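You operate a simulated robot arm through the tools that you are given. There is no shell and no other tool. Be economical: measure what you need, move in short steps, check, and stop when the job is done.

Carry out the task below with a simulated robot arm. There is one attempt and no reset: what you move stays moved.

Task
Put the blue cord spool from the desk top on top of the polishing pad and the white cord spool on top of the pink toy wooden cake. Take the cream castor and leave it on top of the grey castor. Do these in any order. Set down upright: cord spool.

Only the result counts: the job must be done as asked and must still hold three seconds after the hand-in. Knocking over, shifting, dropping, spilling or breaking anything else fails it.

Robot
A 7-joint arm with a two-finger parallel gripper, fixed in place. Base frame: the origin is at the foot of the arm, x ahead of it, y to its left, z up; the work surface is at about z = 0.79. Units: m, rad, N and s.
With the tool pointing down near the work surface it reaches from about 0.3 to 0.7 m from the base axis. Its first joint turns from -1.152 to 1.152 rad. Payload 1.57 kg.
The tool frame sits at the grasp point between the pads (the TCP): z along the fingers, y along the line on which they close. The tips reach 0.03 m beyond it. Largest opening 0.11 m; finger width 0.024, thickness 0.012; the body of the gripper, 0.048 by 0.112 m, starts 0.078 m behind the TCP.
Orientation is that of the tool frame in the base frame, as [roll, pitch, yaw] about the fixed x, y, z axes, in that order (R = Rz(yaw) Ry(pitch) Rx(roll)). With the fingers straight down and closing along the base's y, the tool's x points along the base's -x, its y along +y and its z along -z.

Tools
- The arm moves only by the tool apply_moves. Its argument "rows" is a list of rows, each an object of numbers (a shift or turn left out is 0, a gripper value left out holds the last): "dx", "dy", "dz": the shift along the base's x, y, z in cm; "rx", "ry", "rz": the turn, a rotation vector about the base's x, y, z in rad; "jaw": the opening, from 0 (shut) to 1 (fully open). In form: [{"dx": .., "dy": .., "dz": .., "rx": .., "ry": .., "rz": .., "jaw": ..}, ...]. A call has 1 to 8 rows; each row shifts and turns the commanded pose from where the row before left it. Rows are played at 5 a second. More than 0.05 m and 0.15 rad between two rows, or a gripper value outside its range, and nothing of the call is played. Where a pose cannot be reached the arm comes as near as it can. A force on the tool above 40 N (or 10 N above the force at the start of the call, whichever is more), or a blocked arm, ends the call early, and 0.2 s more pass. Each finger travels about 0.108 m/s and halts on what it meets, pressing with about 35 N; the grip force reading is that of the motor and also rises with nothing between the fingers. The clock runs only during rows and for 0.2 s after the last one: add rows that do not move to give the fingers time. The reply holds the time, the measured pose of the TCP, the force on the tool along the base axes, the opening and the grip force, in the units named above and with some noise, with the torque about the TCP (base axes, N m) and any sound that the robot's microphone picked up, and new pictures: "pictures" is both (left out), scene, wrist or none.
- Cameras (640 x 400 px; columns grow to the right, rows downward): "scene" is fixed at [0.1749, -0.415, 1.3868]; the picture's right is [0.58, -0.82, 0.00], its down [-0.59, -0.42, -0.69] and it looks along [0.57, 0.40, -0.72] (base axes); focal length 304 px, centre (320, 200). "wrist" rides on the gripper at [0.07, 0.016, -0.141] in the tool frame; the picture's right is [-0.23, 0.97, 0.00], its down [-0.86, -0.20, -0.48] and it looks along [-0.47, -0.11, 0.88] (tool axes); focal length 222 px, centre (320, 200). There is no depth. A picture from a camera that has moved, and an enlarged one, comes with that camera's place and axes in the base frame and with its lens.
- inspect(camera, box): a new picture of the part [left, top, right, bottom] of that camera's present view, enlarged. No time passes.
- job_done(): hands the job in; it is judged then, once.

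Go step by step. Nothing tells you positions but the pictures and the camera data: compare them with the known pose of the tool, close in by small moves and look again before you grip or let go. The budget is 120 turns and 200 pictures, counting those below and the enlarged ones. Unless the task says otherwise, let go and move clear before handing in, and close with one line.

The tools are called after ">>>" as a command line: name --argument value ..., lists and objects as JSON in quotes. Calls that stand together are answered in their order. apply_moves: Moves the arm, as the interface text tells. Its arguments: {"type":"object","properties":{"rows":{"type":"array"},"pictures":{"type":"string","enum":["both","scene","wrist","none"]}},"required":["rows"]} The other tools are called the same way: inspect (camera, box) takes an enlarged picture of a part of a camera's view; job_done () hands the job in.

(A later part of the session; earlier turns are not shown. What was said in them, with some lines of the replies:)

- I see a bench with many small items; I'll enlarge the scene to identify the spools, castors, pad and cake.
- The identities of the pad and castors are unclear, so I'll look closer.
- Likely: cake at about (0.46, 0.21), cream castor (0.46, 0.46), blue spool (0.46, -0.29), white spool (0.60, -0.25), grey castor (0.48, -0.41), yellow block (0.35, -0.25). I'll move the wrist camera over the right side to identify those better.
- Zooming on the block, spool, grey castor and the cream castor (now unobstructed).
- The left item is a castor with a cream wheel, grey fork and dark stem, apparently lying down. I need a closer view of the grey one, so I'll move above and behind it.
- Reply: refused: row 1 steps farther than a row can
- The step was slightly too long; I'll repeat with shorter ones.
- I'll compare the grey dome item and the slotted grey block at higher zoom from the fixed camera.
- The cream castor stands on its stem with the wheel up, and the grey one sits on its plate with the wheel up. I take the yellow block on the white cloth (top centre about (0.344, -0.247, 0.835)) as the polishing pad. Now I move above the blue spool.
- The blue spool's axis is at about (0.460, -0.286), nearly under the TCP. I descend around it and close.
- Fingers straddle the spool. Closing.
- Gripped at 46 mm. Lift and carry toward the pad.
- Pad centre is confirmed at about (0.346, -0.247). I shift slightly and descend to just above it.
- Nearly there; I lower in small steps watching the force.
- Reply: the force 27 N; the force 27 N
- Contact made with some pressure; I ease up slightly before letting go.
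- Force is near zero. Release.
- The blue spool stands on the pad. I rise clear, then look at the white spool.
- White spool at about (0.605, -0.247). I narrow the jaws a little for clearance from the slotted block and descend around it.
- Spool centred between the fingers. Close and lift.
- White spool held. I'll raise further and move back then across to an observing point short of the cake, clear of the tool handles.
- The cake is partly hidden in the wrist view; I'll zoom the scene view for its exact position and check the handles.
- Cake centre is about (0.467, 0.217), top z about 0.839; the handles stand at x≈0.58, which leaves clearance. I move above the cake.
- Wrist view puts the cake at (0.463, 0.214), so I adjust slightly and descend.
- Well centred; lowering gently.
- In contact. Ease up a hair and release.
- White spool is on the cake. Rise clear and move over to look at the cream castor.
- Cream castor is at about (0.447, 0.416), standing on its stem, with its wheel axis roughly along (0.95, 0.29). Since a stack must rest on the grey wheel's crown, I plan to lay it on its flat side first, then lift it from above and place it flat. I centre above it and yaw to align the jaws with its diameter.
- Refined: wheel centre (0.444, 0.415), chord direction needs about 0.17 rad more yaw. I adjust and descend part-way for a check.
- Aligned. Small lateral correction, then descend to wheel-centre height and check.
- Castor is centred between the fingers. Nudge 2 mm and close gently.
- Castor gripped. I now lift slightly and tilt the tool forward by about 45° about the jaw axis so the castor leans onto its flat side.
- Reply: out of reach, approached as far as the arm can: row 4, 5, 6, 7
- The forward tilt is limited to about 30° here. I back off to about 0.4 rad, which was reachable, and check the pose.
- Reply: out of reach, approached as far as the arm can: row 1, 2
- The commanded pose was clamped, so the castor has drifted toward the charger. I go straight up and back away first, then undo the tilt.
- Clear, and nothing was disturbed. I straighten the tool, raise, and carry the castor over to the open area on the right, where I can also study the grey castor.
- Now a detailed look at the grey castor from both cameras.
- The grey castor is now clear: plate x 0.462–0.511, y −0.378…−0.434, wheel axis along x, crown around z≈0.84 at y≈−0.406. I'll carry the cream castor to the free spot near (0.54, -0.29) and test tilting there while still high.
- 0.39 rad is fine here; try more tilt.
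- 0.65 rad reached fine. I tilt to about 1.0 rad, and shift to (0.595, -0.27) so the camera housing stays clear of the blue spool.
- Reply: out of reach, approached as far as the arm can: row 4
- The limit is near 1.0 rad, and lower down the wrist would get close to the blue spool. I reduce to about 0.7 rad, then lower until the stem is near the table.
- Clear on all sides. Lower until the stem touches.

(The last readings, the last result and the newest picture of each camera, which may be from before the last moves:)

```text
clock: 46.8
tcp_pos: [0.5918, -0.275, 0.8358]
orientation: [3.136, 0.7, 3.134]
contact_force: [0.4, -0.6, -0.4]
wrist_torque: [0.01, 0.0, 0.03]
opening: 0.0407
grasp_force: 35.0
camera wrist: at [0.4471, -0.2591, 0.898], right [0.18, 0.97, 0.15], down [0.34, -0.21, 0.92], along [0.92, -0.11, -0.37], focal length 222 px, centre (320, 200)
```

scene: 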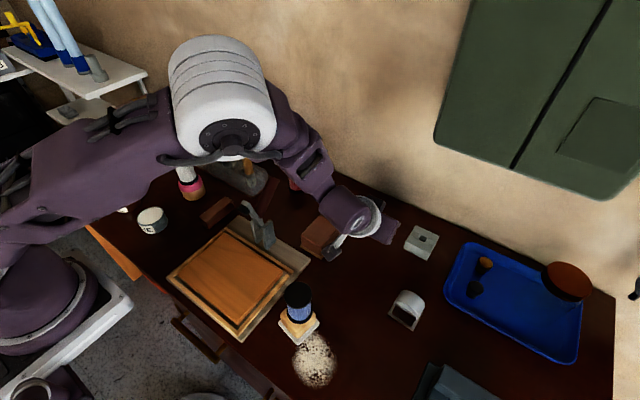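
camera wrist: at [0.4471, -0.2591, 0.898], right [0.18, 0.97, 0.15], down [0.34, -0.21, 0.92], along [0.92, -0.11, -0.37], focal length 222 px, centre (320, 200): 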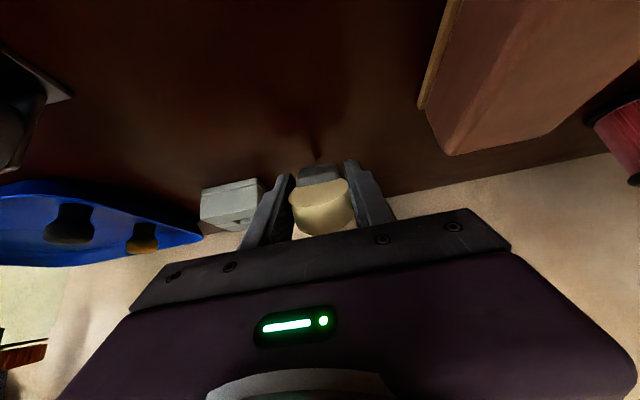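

No contact yet; continue down in small steps, letting the stem press and swivel the castor in the grip.

>>> apply_moves --rows '[{"dz": -0.3}, {"dz": -0.3}, {}]' --pictures "none"

>>> apply_moves --rows '[{"dz": -0.3}, {"dz": -0.2}, {}]' --pictures "wrist"

>>> inspect --camera "wrist" --box '[250, 130, 390, 250]'

```text
clock: 47.6
tcp_pos: [0.5929, -0.2748, 0.8317]
orientation: [3.136, 0.706, 3.135]
contact_force: [-3.6, 0.0, 16.5]
wrist_torque: [-0.06, -0.39, -0.06]
opening: 0.0406
grasp_force: 34.7
```

```text
clock: 48.4
tcp_pos: [0.5918, -0.2738, 0.826]
orientation: [3.134, 0.703, 3.135]
contact_force: [-3.6, -1.1, 17.1]
wrist_torque: [-0.11, -0.52, -0.08]
opening: 0.0408
grasp_force: 34.9
camera wrist: at [0.4471, -0.2593, 0.8873], right [0.18, 0.97, 0.15], down [0.34, -0.21, 0.92], along [0.92, -0.11, -0.37], focal length 222 px, centre (320, 200)
```

wrist: 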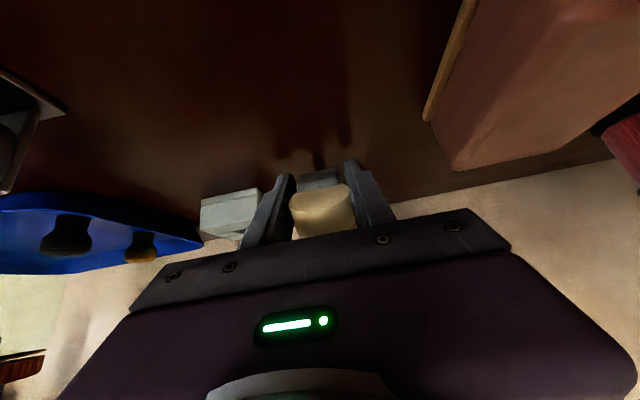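

```text
3.33 times, centred on (320, 190) of wrist
camera zoom: at [0.4471, -0.2593, 0.8873], right [0.18, 0.97, 0.15], down [0.34, -0.21, 0.92], along [0.92, -0.11, -0.37], focal length 740 px, centre (320, 233)
```

zoom: 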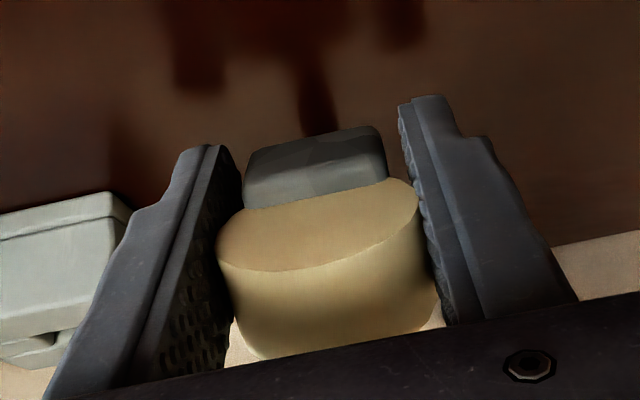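

The castor is swivelling in the grip as intended. A few millimetres more, then release.

>>> apply_moves --rows '[{"dz": -0.2}, {"dz": -0.1}, {}]' --pictures "none"

>>> apply_moves --rows '[{"jaw": 0.42}, {"jaw": 0.5}, {"jaw": 0.6}, {}, {}]' --pictures "both"

>>> inspect --camera "wrist" --box '[250, 130, 390, 250]'

```text
clock: 49.2
tcp_pos: [0.5917, -0.2737, 0.8225]
orientation: [3.133, 0.702, 3.136]
contact_force: [-6.4, -2.5, 16.2]
wrist_torque: [-0.08, -0.46, -0.05]
opening: 0.0406
grasp_force: 34.9
```

```text
clock: 50.4
tcp_pos: [0.5924, -0.2748, 0.8217]
orientation: [3.132, 0.702, 3.135]
contact_force: [-0.4, 0.6, -0.2]
wrist_torque: [-0.04, 0.0, -0.03]
opening: 0.0658
grasp_force: 0.1
camera wrist: at [0.4474, -0.2593, 0.8844], right [0.18, 0.97, 0.15], down [0.34, -0.21, 0.92], along [0.92, -0.11, -0.37], focal length 222 px, centre (320, 200)
```

scene: 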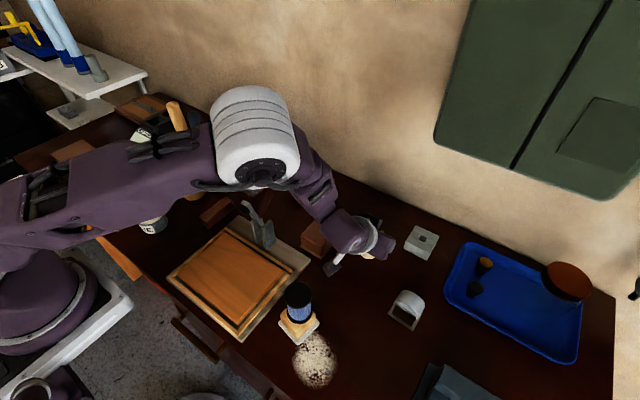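
wrist: 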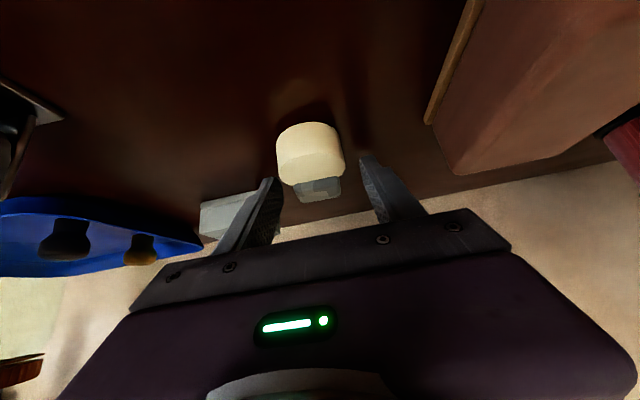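

```text
3.33 times, centred on (320, 190) of wrist
camera zoom: at [0.4474, -0.2593, 0.8844], right [0.18, 0.97, 0.15], down [0.34, -0.21, 0.92], along [0.92, -0.11, -0.37], focal length 740 px, centre (320, 233)
```

zoom: 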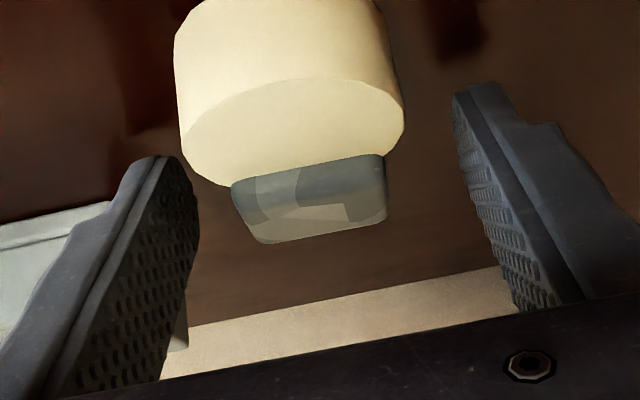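

The castor now lies on its flat side. I raise straight up and bring the tool back to vertical.

>>> apply_moves --rows '[{"dz": 4}, {"dz": 4}, {"dz": 4, "ry": 0.1}, {"ry": 0.15}, {"ry": 0.15}, {"ry": 0.15}, {"ry": 0.15}, {"dx": -3}]' --pictures "both"

>>> inspect --camera "wrist" --box '[250, 90, 390, 210]'

>>> inspect --camera "scene" --box '[320, 190, 420, 270]'

```text
clock: 52.2
tcp_pos: [0.5637, -0.2744, 0.9422]
orientation: [3.136, 0.001, 3.137]
contact_force: [0.1, -0.1, 0.1]
wrist_torque: [0.02, 0.01, 0.0]
opening: 0.0659
grasp_force: 0.0
camera wrist: at [0.493, -0.2599, 1.0826], right [0.23, 0.97, 0.0], down [0.85, -0.21, 0.48], along [0.47, -0.11, -0.88], focal length 222 px, centre (320, 200)
```

scene: 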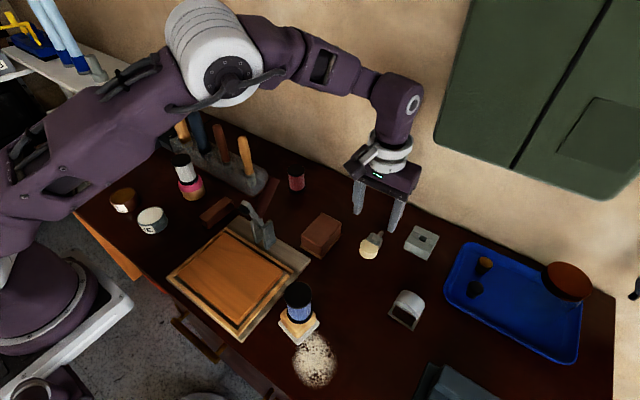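
wrist: 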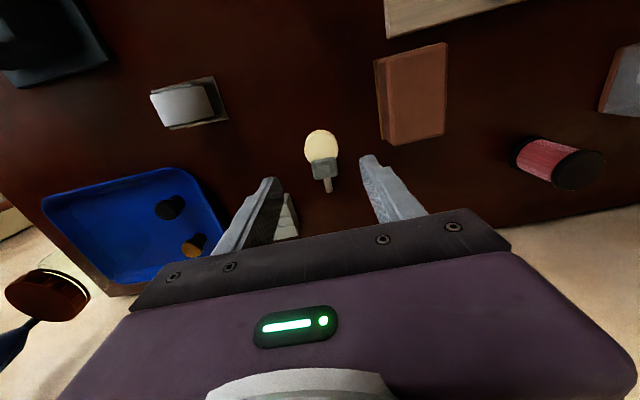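

```text
3.33 times, centred on (320, 150) of wrist
camera zoom: at [0.493, -0.2599, 1.0826], right [0.23, 0.97, 0.0], down [0.85, -0.21, 0.48], along [0.47, -0.11, -0.88], focal length 740 px, centre (320, 367)
```

zoom: 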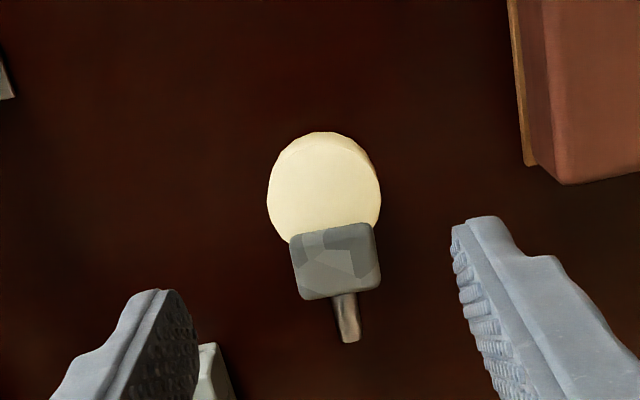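

```text
5.00 times, centred on (370, 230) of scene
camera zoom: at [0.175, -0.415, 1.3868], right [0.58, -0.82, 0.0], down [-0.59, -0.42, -0.69], along [0.57, 0.4, -0.72], focal length 1521 px, centre (70, 50)
```

zoom: 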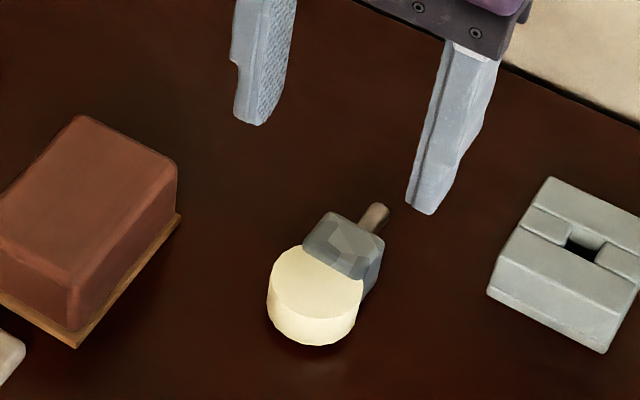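

It lies flat: wheel centre (0.564, -0.274), stem toward +x, rotated about −4.5°. I align yaw and descend to grip the wheel from above.

>>> apply_moves --rows '[{"rz": -0.08}, {"dz": -4}, {"dz": -4}, {"dz": -2.5}, {}]' --pictures "wrist"

>>> inspect --camera "wrist" --box '[250, 110, 390, 230]'

```text
clock: 53.4
tcp_pos: [0.5627, -0.2751, 0.836]
orientation: [3.138, 0.002, 3.056]
contact_force: [0.7, -0.6, -0.2]
wrist_torque: [-0.01, -0.02, 0.01]
opening: 0.066
grasp_force: 0.1
camera wrist: at [0.4925, -0.2551, 0.9771], right [0.31, 0.95, 0.0], down [0.83, -0.27, 0.48], along [0.46, -0.15, -0.88], focal length 222 px, centre (320, 200)
```

wrist: 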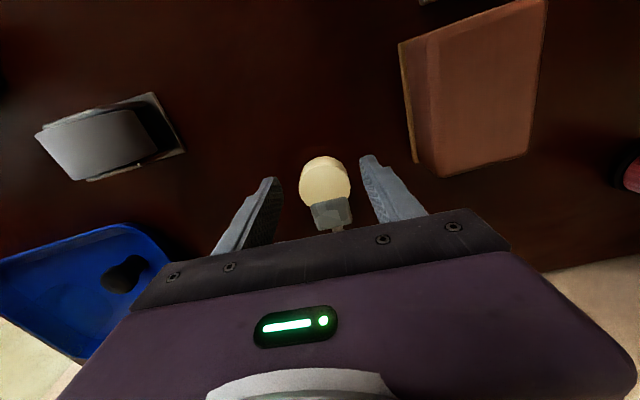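

```text
3.33 times, centred on (320, 170) of wrist
camera zoom: at [0.4925, -0.2551, 0.9771], right [0.31, 0.95, 0.0], down [0.83, -0.27, 0.48], along [0.46, -0.15, -0.88], focal length 740 px, centre (320, 300)
```

zoom: 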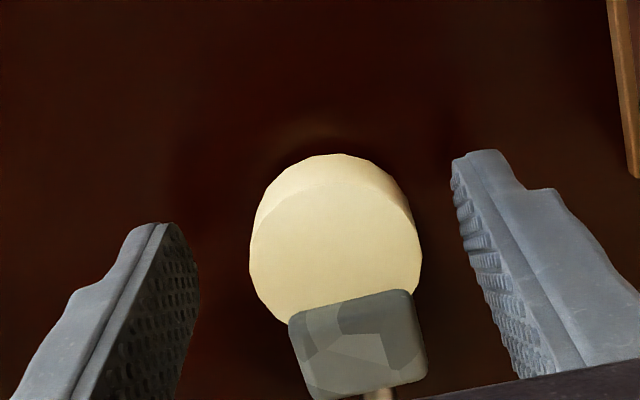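

Aligned. Final 12 mm down and close.

>>> apply_moves --rows '[{"dx": 0.3, "dz": -1.1}, {}, {"jaw": 0.45}, {"jaw": 0.38}, {"jaw": 0.2}, {}, {}]' --pictures "wrist"

>>> inspect --camera "wrist" --box '[250, 110, 390, 230]'

```text
clock: 55.0
tcp_pos: [0.5644, -0.2759, 0.8251]
orientation: [3.138, 0.003, 3.055]
contact_force: [0.2, -0.8, 0.2]
wrist_torque: [0.0, -0.02, -0.01]
opening: 0.0408
grasp_force: 35.1
camera wrist: at [0.4961, -0.2552, 0.9662], right [0.31, 0.95, 0.0], down [0.83, -0.27, 0.48], along [0.46, -0.15, -0.88], focal length 222 px, centre (320, 200)
```

wrist: 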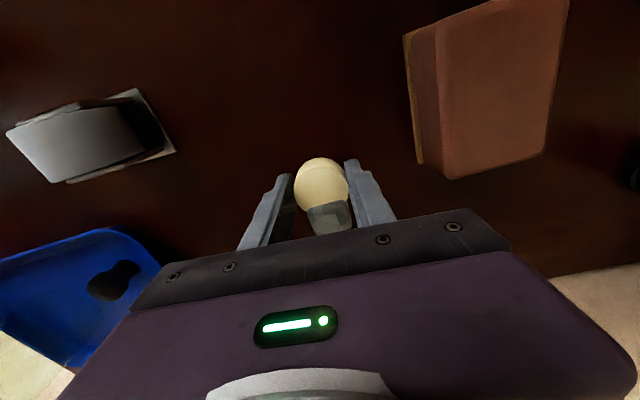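

```text
3.33 times, centred on (320, 170) of wrist
camera zoom: at [0.4961, -0.2552, 0.9662], right [0.31, 0.95, 0.0], down [0.83, -0.27, 0.48], along [0.46, -0.15, -0.88], focal length 740 px, centre (320, 300)
```

zoom: 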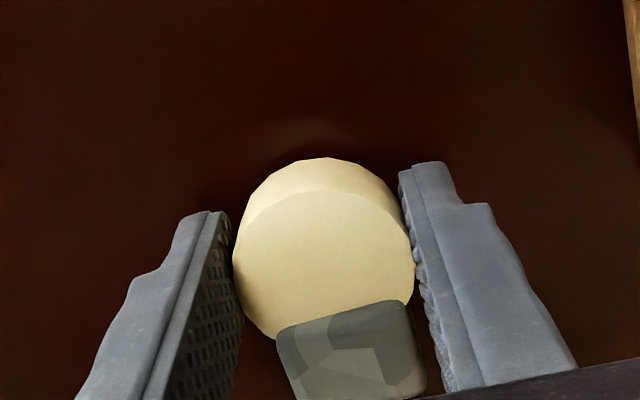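

Gripped at 41 mm. Lift and carry above the grey castor, matching its slight −2.5° rotation.

>>> apply_moves --rows '[{"dz": 3}, {"dz": 4}, {"dz": 3}, {"dx": -2.9, "dy": -3.9, "rz": 0.045}, {"dx": -2.9, "dy": -3.9}, {"dx": -2.8, "dy": -3.9}, {"dy": -1.3}, {}]' --pictures "both"

>>> inspect --camera "wrist" --box '[250, 110, 390, 230]'

>>> inspect --camera "scene" --box '[360, 250, 460, 340]'

```text
clock: 56.8
tcp_pos: [0.4783, -0.4049, 0.9257]
orientation: [3.139, 0.002, 3.102]
contact_force: [0.2, 0.6, -0.7]
wrist_torque: [0.02, 0.0, 0.01]
opening: 0.0405
grasp_force: 35.4
camera wrist: at [0.4085, -0.3876, 1.0663], right [0.27, 0.96, 0.0], down [0.85, -0.24, 0.48], along [0.46, -0.12, -0.88], focal length 222 px, centre (320, 200)
```

scene: 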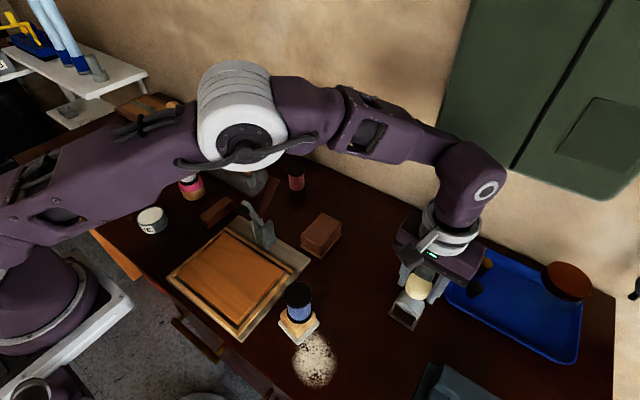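
wrist: 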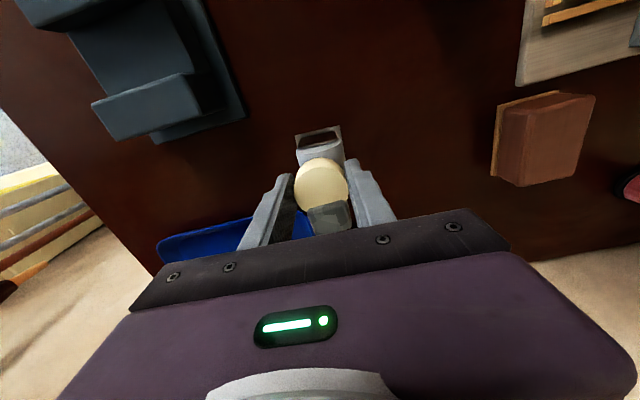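

```text
3.33 times, centred on (320, 170) of wrist
camera zoom: at [0.4085, -0.3876, 1.0663], right [0.27, 0.96, 0.0], down [0.85, -0.24, 0.48], along [0.46, -0.12, -0.88], focal length 740 px, centre (320, 300)
```

zoom: 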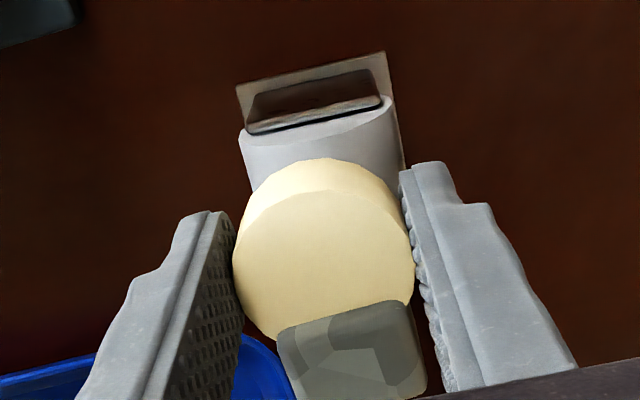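

```text
4.44 times, centred on (410, 295) of scene
camera zoom: at [0.1749, -0.415, 1.3867], right [0.58, -0.82, 0.0], down [-0.59, -0.42, -0.69], along [0.57, 0.4, -0.72], focal length 1352 px, centre (-80, -222)
```

zoom: 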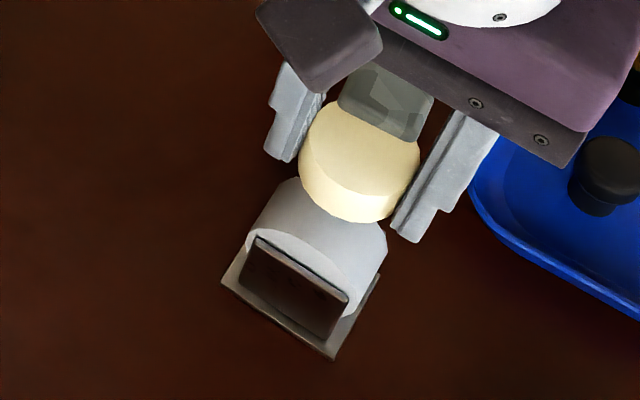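

Alignment over the crown is within about half a millimetre laterally. I shift 5 mm toward the base so the castor's likely centre of mass lies mid-crown, and lower to just above contact.

>>> apply_moves --rows '[{"dx": -0.5}, {"dz": -2}, {"dz": -1.5}, {}, {}]' --pictures "both"

>>> inspect --camera "scene" --box '[375, 270, 445, 340]'

>>> inspect --camera "wrist" --box '[250, 110, 390, 230]'

```text
clock: 58.0
tcp_pos: [0.4739, -0.4052, 0.8899]
orientation: [3.138, 0.001, 3.101]
contact_force: [-0.1, -0.1, -1.6]
wrist_torque: [0.0, 0.01, 0.0]
opening: 0.0405
grasp_force: 35.0
camera wrist: at [0.4044, -0.388, 1.0306], right [0.27, 0.96, 0.0], down [0.85, -0.24, 0.48], along [0.46, -0.12, -0.88], focal length 222 px, centre (320, 200)
```

scene: 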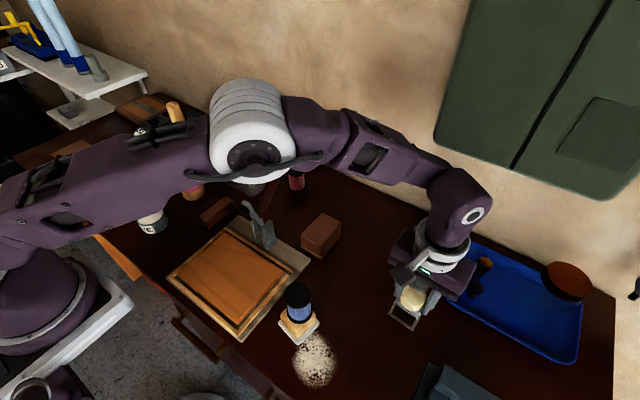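
wrist: 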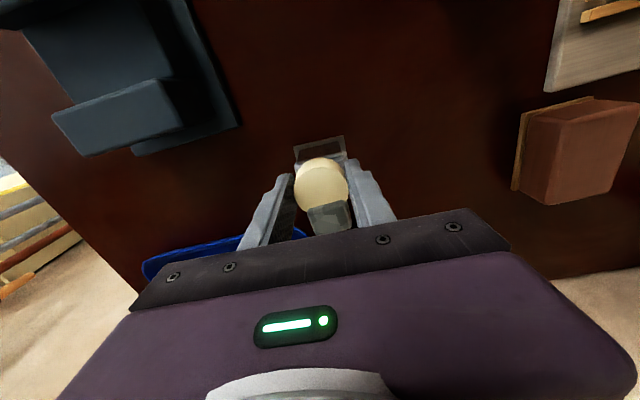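

```text
5.71 times, centred on (410, 305) of scene
camera zoom: at [0.1749, -0.415, 1.3867], right [0.58, -0.82, 0.0], down [-0.59, -0.42, -0.69], along [0.57, 0.4, -0.72], focal length 1739 px, centre (-194, -400)
```

zoom: 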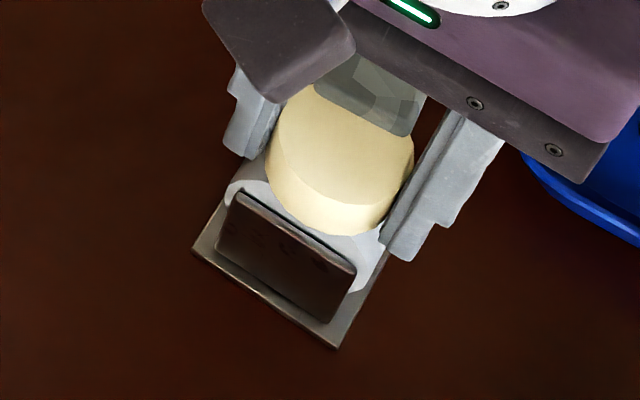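

```text
3.33 times, centred on (320, 170) of wrist
camera zoom: at [0.4044, -0.388, 1.0306], right [0.27, 0.96, 0.0], down [0.85, -0.24, 0.48], along [0.46, -0.12, -0.88], focal length 740 px, centre (320, 300)
```

zoom: 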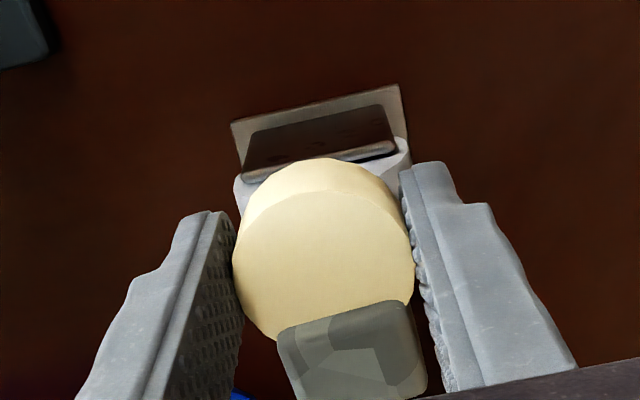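

I want a finer lateral check on the grey castor versus the held wheel before touching down.

>>> inspect --camera "wrist" --box '[285, 130, 355, 190]'

```text
6.67 times, centred on (320, 160) of wrist
camera zoom: at [0.4044, -0.388, 1.0306], right [0.27, 0.96, 0.0], down [0.85, -0.24, 0.48], along [0.46, -0.12, -0.88], focal length 1481 px, centre (320, 467)
```

zoom: 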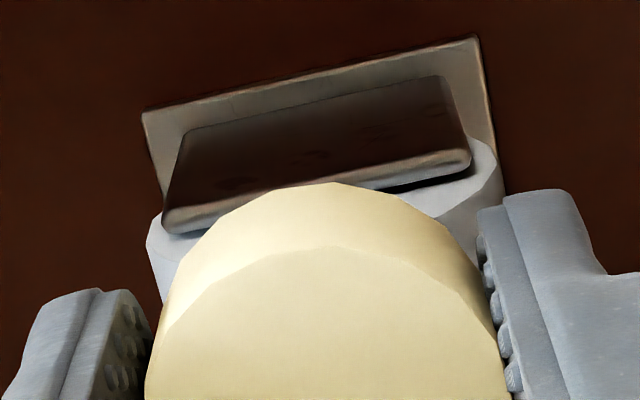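

Relative lateral offset is about 0.3 mm, so I keep y. Lower in 2 mm steps, watching for contact.

>>> apply_moves --rows '[{"dz": -0.2}, {}]' --pictures "none"

>>> apply_moves --rows '[{"dz": -0.2}, {}]' --pictures "none"

```text
clock: 58.6
tcp_pos: [0.4747, -0.4058, 0.8881]
orientation: [3.137, 0.001, 3.101]
contact_force: [0.0, 0.1, -0.4]
wrist_torque: [0.02, 0.01, -0.02]
opening: 0.0406
grasp_force: 34.9
```

```text
clock: 59.2
tcp_pos: [0.4739, -0.4056, 0.8855]
orientation: [3.139, 0.001, 3.101]
contact_force: [0.7, 0.4, -1.3]
wrist_torque: [0.02, 0.0, -0.02]
opening: 0.0407
grasp_force: 35.1
```

>>> apply_moves --rows '[{"dz": -0.2}, {}]' --pictures "none"

>>> apply_moves --rows '[{"dz": -0.15}, {}]' --pictures "none"

```text
clock: 59.8
tcp_pos: [0.475, -0.4066, 0.8844]
orientation: [3.14, 0.002, 3.101]
contact_force: [0.0, 0.7, 11.8]
wrist_torque: [0.0, -0.18, 0.01]
opening: 0.0411
grasp_force: 34.8
```

```text
clock: 60.4
tcp_pos: [0.4739, -0.4065, 0.8854]
orientation: [3.14, 0.003, 3.1]
contact_force: [-4.4, 0.3, 23.6]
wrist_torque: [-0.01, -0.29, 0.01]
opening: 0.0406
grasp_force: 35.2
```

Contact at z≈0.885, laterally centred (no torque about x), touching on the fork about 15 mm ahead of the TCP. I ease up to near zero force.

>>> apply_moves --rows '[{"dz": 0.2}, {}]' --pictures "none"

```text
clock: 61.0
tcp_pos: [0.4745, -0.4041, 0.8848]
orientation: [3.137, 0.0, 3.101]
contact_force: [-0.8, -0.5, 0.6]
wrist_torque: [-0.05, -0.02, -0.01]
opening: 0.0406
grasp_force: 35.3
```

Force is near zero. Quick look before letting go.

>>> inspect --camera "scene" --box '[380, 275, 440, 335]'

>>> inspect --camera "wrist" --box '[285, 130, 355, 210]'

```text
6.67 times, centred on (410, 305) of scene
camera zoom: at [0.1749, -0.415, 1.3868], right [0.58, -0.82, 0.0], down [-0.59, -0.42, -0.69], along [0.57, 0.4, -0.72], focal length 2028 px, centre (-280, -500)
```

zoom: 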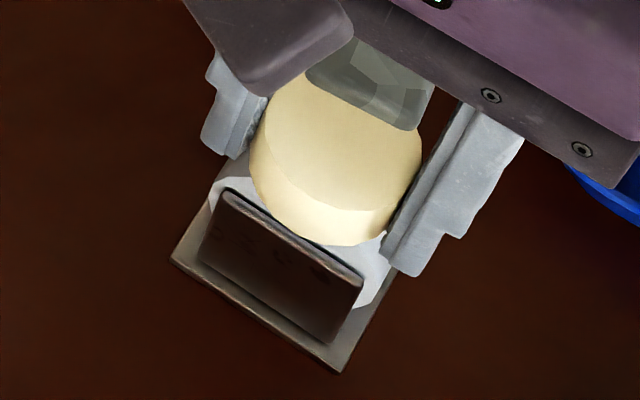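

```text
5.00 times, centred on (320, 170) of wrist
camera zoom: at [0.4048, -0.3873, 1.0255], right [0.27, 0.96, 0.01], down [0.85, -0.24, 0.48], along [0.46, -0.12, -0.88], focal length 1111 px, centre (320, 350)
```

zoom: 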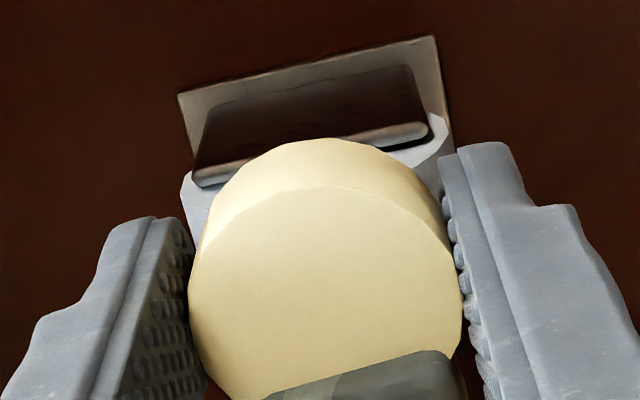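

Looks right. I open only slightly first, keeping the fingers as guards, to see whether it stays.

>>> apply_moves --rows '[{"jaw": 0.39}, {"jaw": 0.42}, {"jaw": 0.44}, {}, {}]' --pictures "both"

>>> inspect --camera "scene" --box '[380, 275, 440, 335]'

>>> inspect --camera "wrist" --box '[270, 130, 370, 220]'

```text
clock: 62.2
tcp_pos: [0.4742, -0.4053, 0.887]
orientation: [3.139, 0.003, 3.102]
contact_force: [-0.2, 0.0, 0.1]
wrist_torque: [-0.04, 0.01, 0.02]
opening: 0.0483
grasp_force: 0.1
camera wrist: at [0.4049, -0.3878, 1.0264], right [0.27, 0.96, 0.0], down [0.85, -0.24, 0.48], along [0.46, -0.12, -0.88], focal length 222 px, centre (320, 200)
```

scene: 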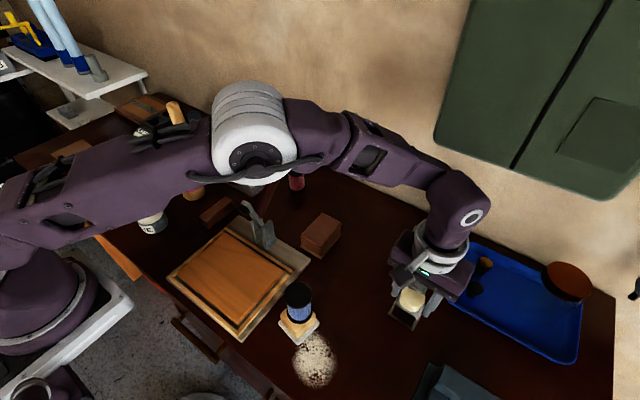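
wrist: 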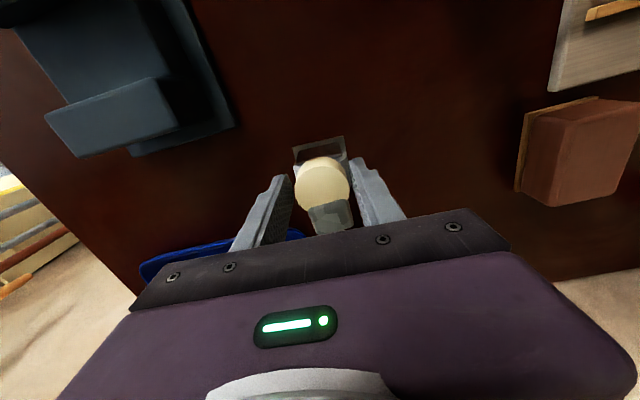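

```text
6.67 times, centred on (410, 305) of scene
camera zoom: at [0.1749, -0.415, 1.3868], right [0.58, -0.82, 0.0], down [-0.59, -0.42, -0.69], along [0.57, 0.4, -0.72], focal length 2028 px, centre (-280, -500)
```

zoom: 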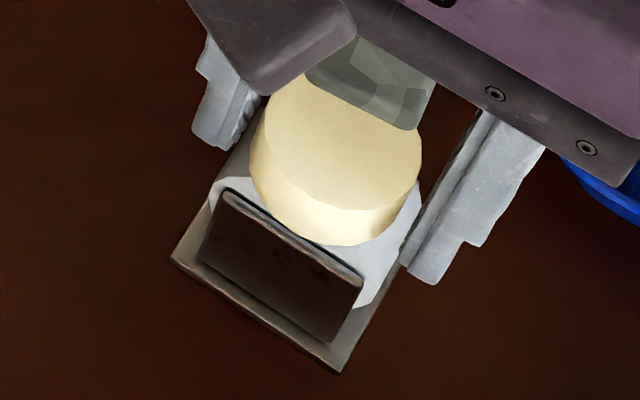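

```text
4.44 times, centred on (320, 175) of wrist
camera zoom: at [0.4049, -0.3878, 1.0264], right [0.27, 0.96, 0.0], down [0.85, -0.24, 0.48], along [0.46, -0.12, -0.88], focal length 987 px, centre (320, 311)
```

zoom: 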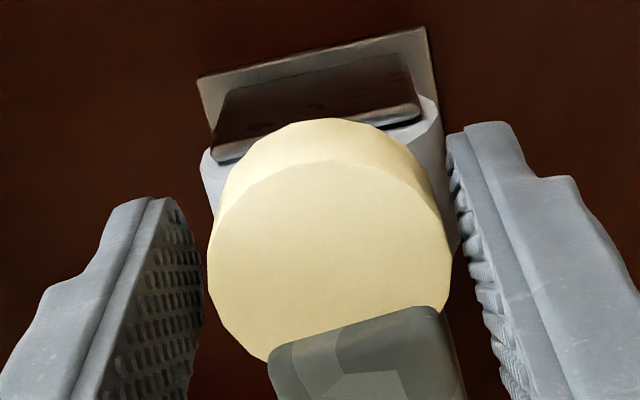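

It stays level with gaps on both sides. Open further slowly.

>>> apply_moves --rows '[{"jaw": 0.48}, {"jaw": 0.52}, {"jaw": 0.56}, {"jaw": 0.6}, {}, {}, {}]' --pictures "wrist"

>>> inspect --camera "scene" --box '[380, 275, 440, 335]'

>>> inspect --camera "wrist" --box '[270, 130, 370, 220]'

```text
clock: 63.8
tcp_pos: [0.4744, -0.405, 0.8849]
orientation: [3.138, 0.002, 3.102]
contact_force: [-0.4, 0.2, 0.1]
wrist_torque: [-0.02, 0.03, -0.03]
opening: 0.0658
grasp_force: 0.0
camera wrist: at [0.4049, -0.3878, 1.0264], right [0.27, 0.96, 0.0], down [0.85, -0.24, 0.48], along [0.46, -0.12, -0.88], focal length 222 px, centre (320, 200)
```

wrist: 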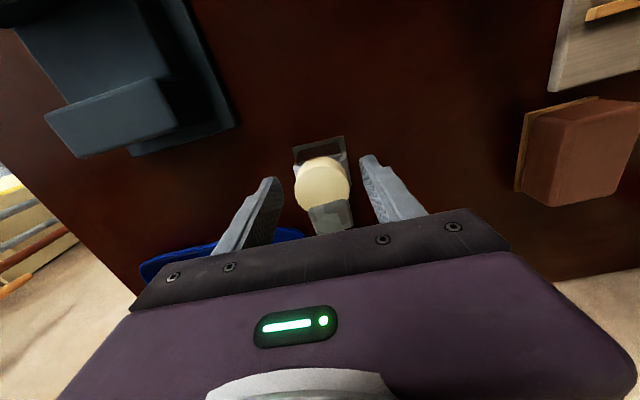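

```text
6.67 times, centred on (410, 305) of scene
camera zoom: at [0.1749, -0.415, 1.3868], right [0.58, -0.82, 0.0], down [-0.59, -0.42, -0.69], along [0.57, 0.4, -0.72], focal length 2028 px, centre (-280, -500)
```

zoom: 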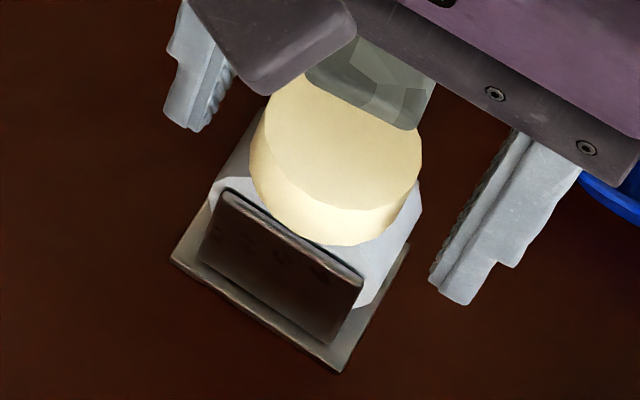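

```text
4.44 times, centred on (320, 175) of wrist
camera zoom: at [0.4049, -0.3878, 1.0264], right [0.27, 0.96, 0.0], down [0.85, -0.24, 0.48], along [0.46, -0.12, -0.88], focal length 987 px, centre (320, 311)
```

zoom: 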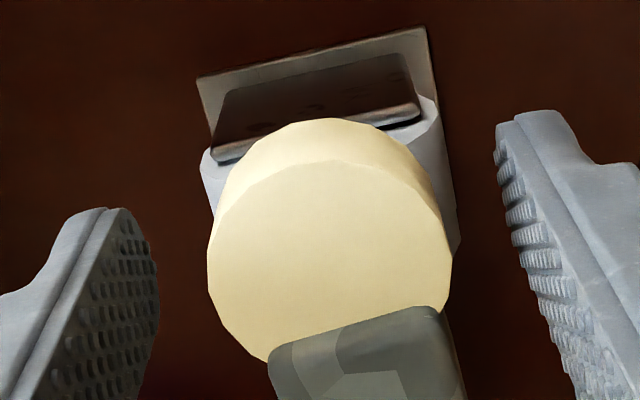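

It is stably balanced. I rise straight up, then back away and verify everything.

>>> apply_moves --rows '[{"dz": 1}, {"dz": 2}, {"dz": 3}, {"dz": 4}, {"dz": 4}, {"dz": 4, "dx": -2}, {"dx": -4}, {}]' --pictures "both"

>>> apply_moves --rows '[{"dy": 4.5}, {"dy": 4.5}, {"dy": 4.5}, {"dy": 4.5}, {"dy": 4.5}, {"dy": 4.5}, {"dy": 4.5}, {}]' --pictures "both"

>>> inspect --camera "scene" --box '[270, 200, 450, 340]'

>>> inspect --camera "scene" --box '[40, 90, 280, 240]'

```text
clock: 65.6
tcp_pos: [0.4169, -0.404, 1.0671]
orientation: [3.139, 0.002, 3.103]
contact_force: [-0.8, 0.4, -0.7]
wrist_torque: [0.05, 0.02, -0.05]
opening: 0.0664
grasp_force: 0.2
camera wrist: at [0.3457, -0.3865, 1.2055], right [0.27, 0.96, 0.0], down [0.85, -0.24, 0.48], along [0.46, -0.12, -0.88], focal length 222 px, centre (320, 200)
```

scene: 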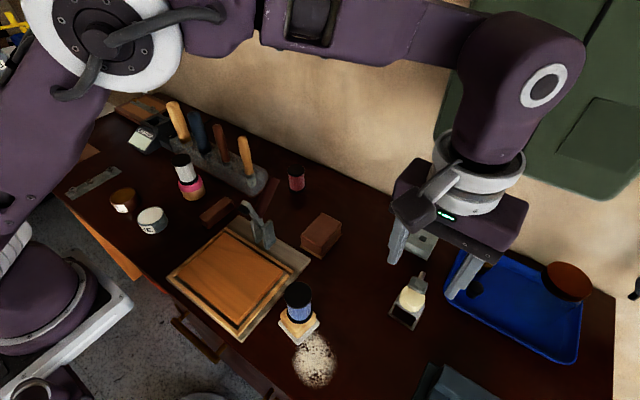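
wrist: 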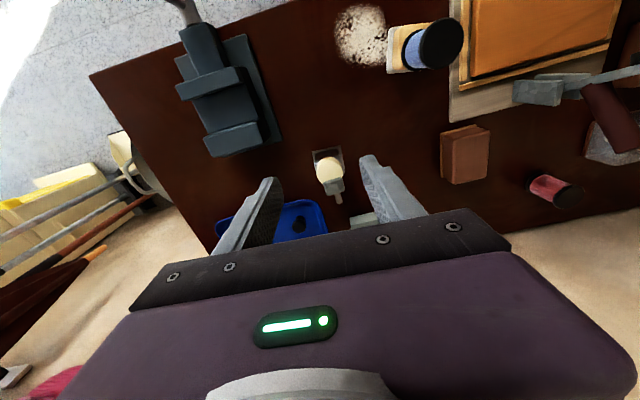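

```text
clock: 67.4
tcp_pos: [0.4169, -0.0895, 1.0654]
orientation: [3.139, 0.001, 3.101]
contact_force: [-0.5, -0.3, -0.4]
wrist_torque: [-0.02, 0.0, 0.01]
opening: 0.0662
grasp_force: 0.0
camera wrist: at [0.3467, -0.0728, 1.2061], right [0.27, 0.96, 0.0], down [0.84, -0.24, 0.48], along [0.46, -0.12, -0.88], focal length 222 px, centre (320, 200)
```

scene: 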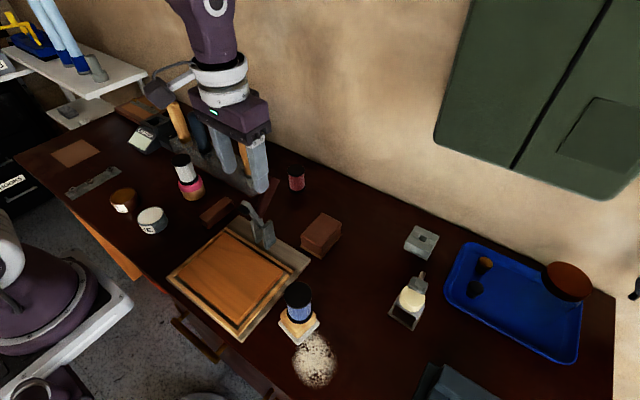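
wrist: 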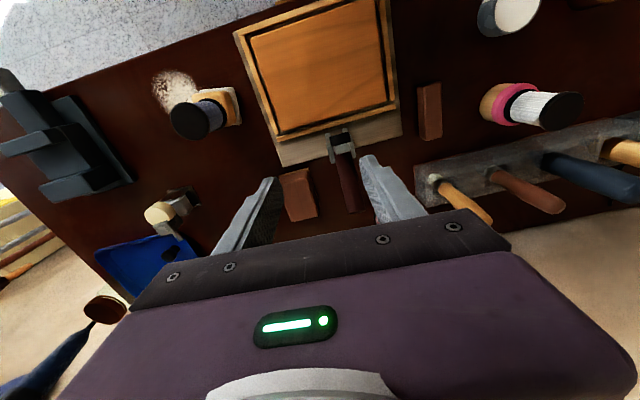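

```text
2.86 times, centred on (360, 270) of scene
camera zoom: at [0.1749, -0.4149, 1.3868], right [0.58, -0.82, 0.0], down [-0.59, -0.42, -0.69], along [0.57, 0.4, -0.72], focal length 869 px, centre (206, 0)
```

zoom: 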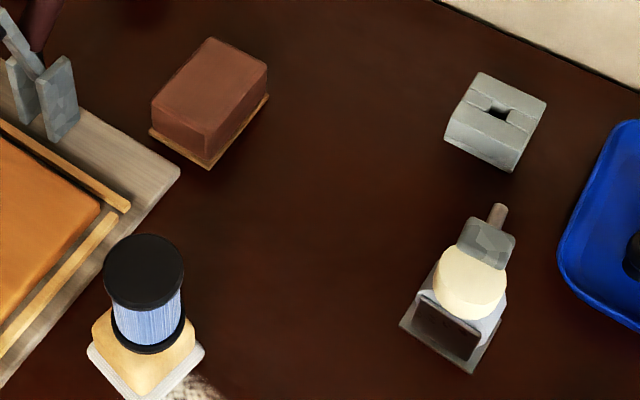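

```text
2.67 times, centred on (160, 165) of scene
camera zoom: at [0.1749, -0.4149, 1.3868], right [0.58, -0.82, 0.0], down [-0.59, -0.42, -0.69], along [0.57, 0.4, -0.72], focal length 811 px, centre (747, 293)
```

zoom: 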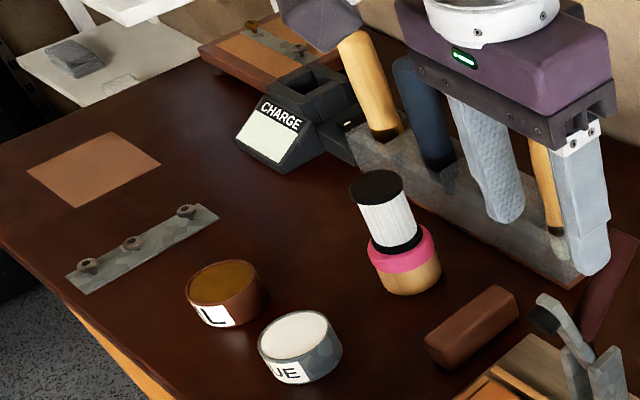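

All three items rest as asked, the gripper is empty and clear, and nothing else has moved.

>>> job_done

```text
The job is handed in.
```

All three items are placed and the job is handed in: the blue spool stands on the pad, the white spool stands on the pink cake, and the cream castor lies flat on its side on the grey castor's wheel. I took the yellow block on white cloth to be the polishing pad, since nothing was labelled.
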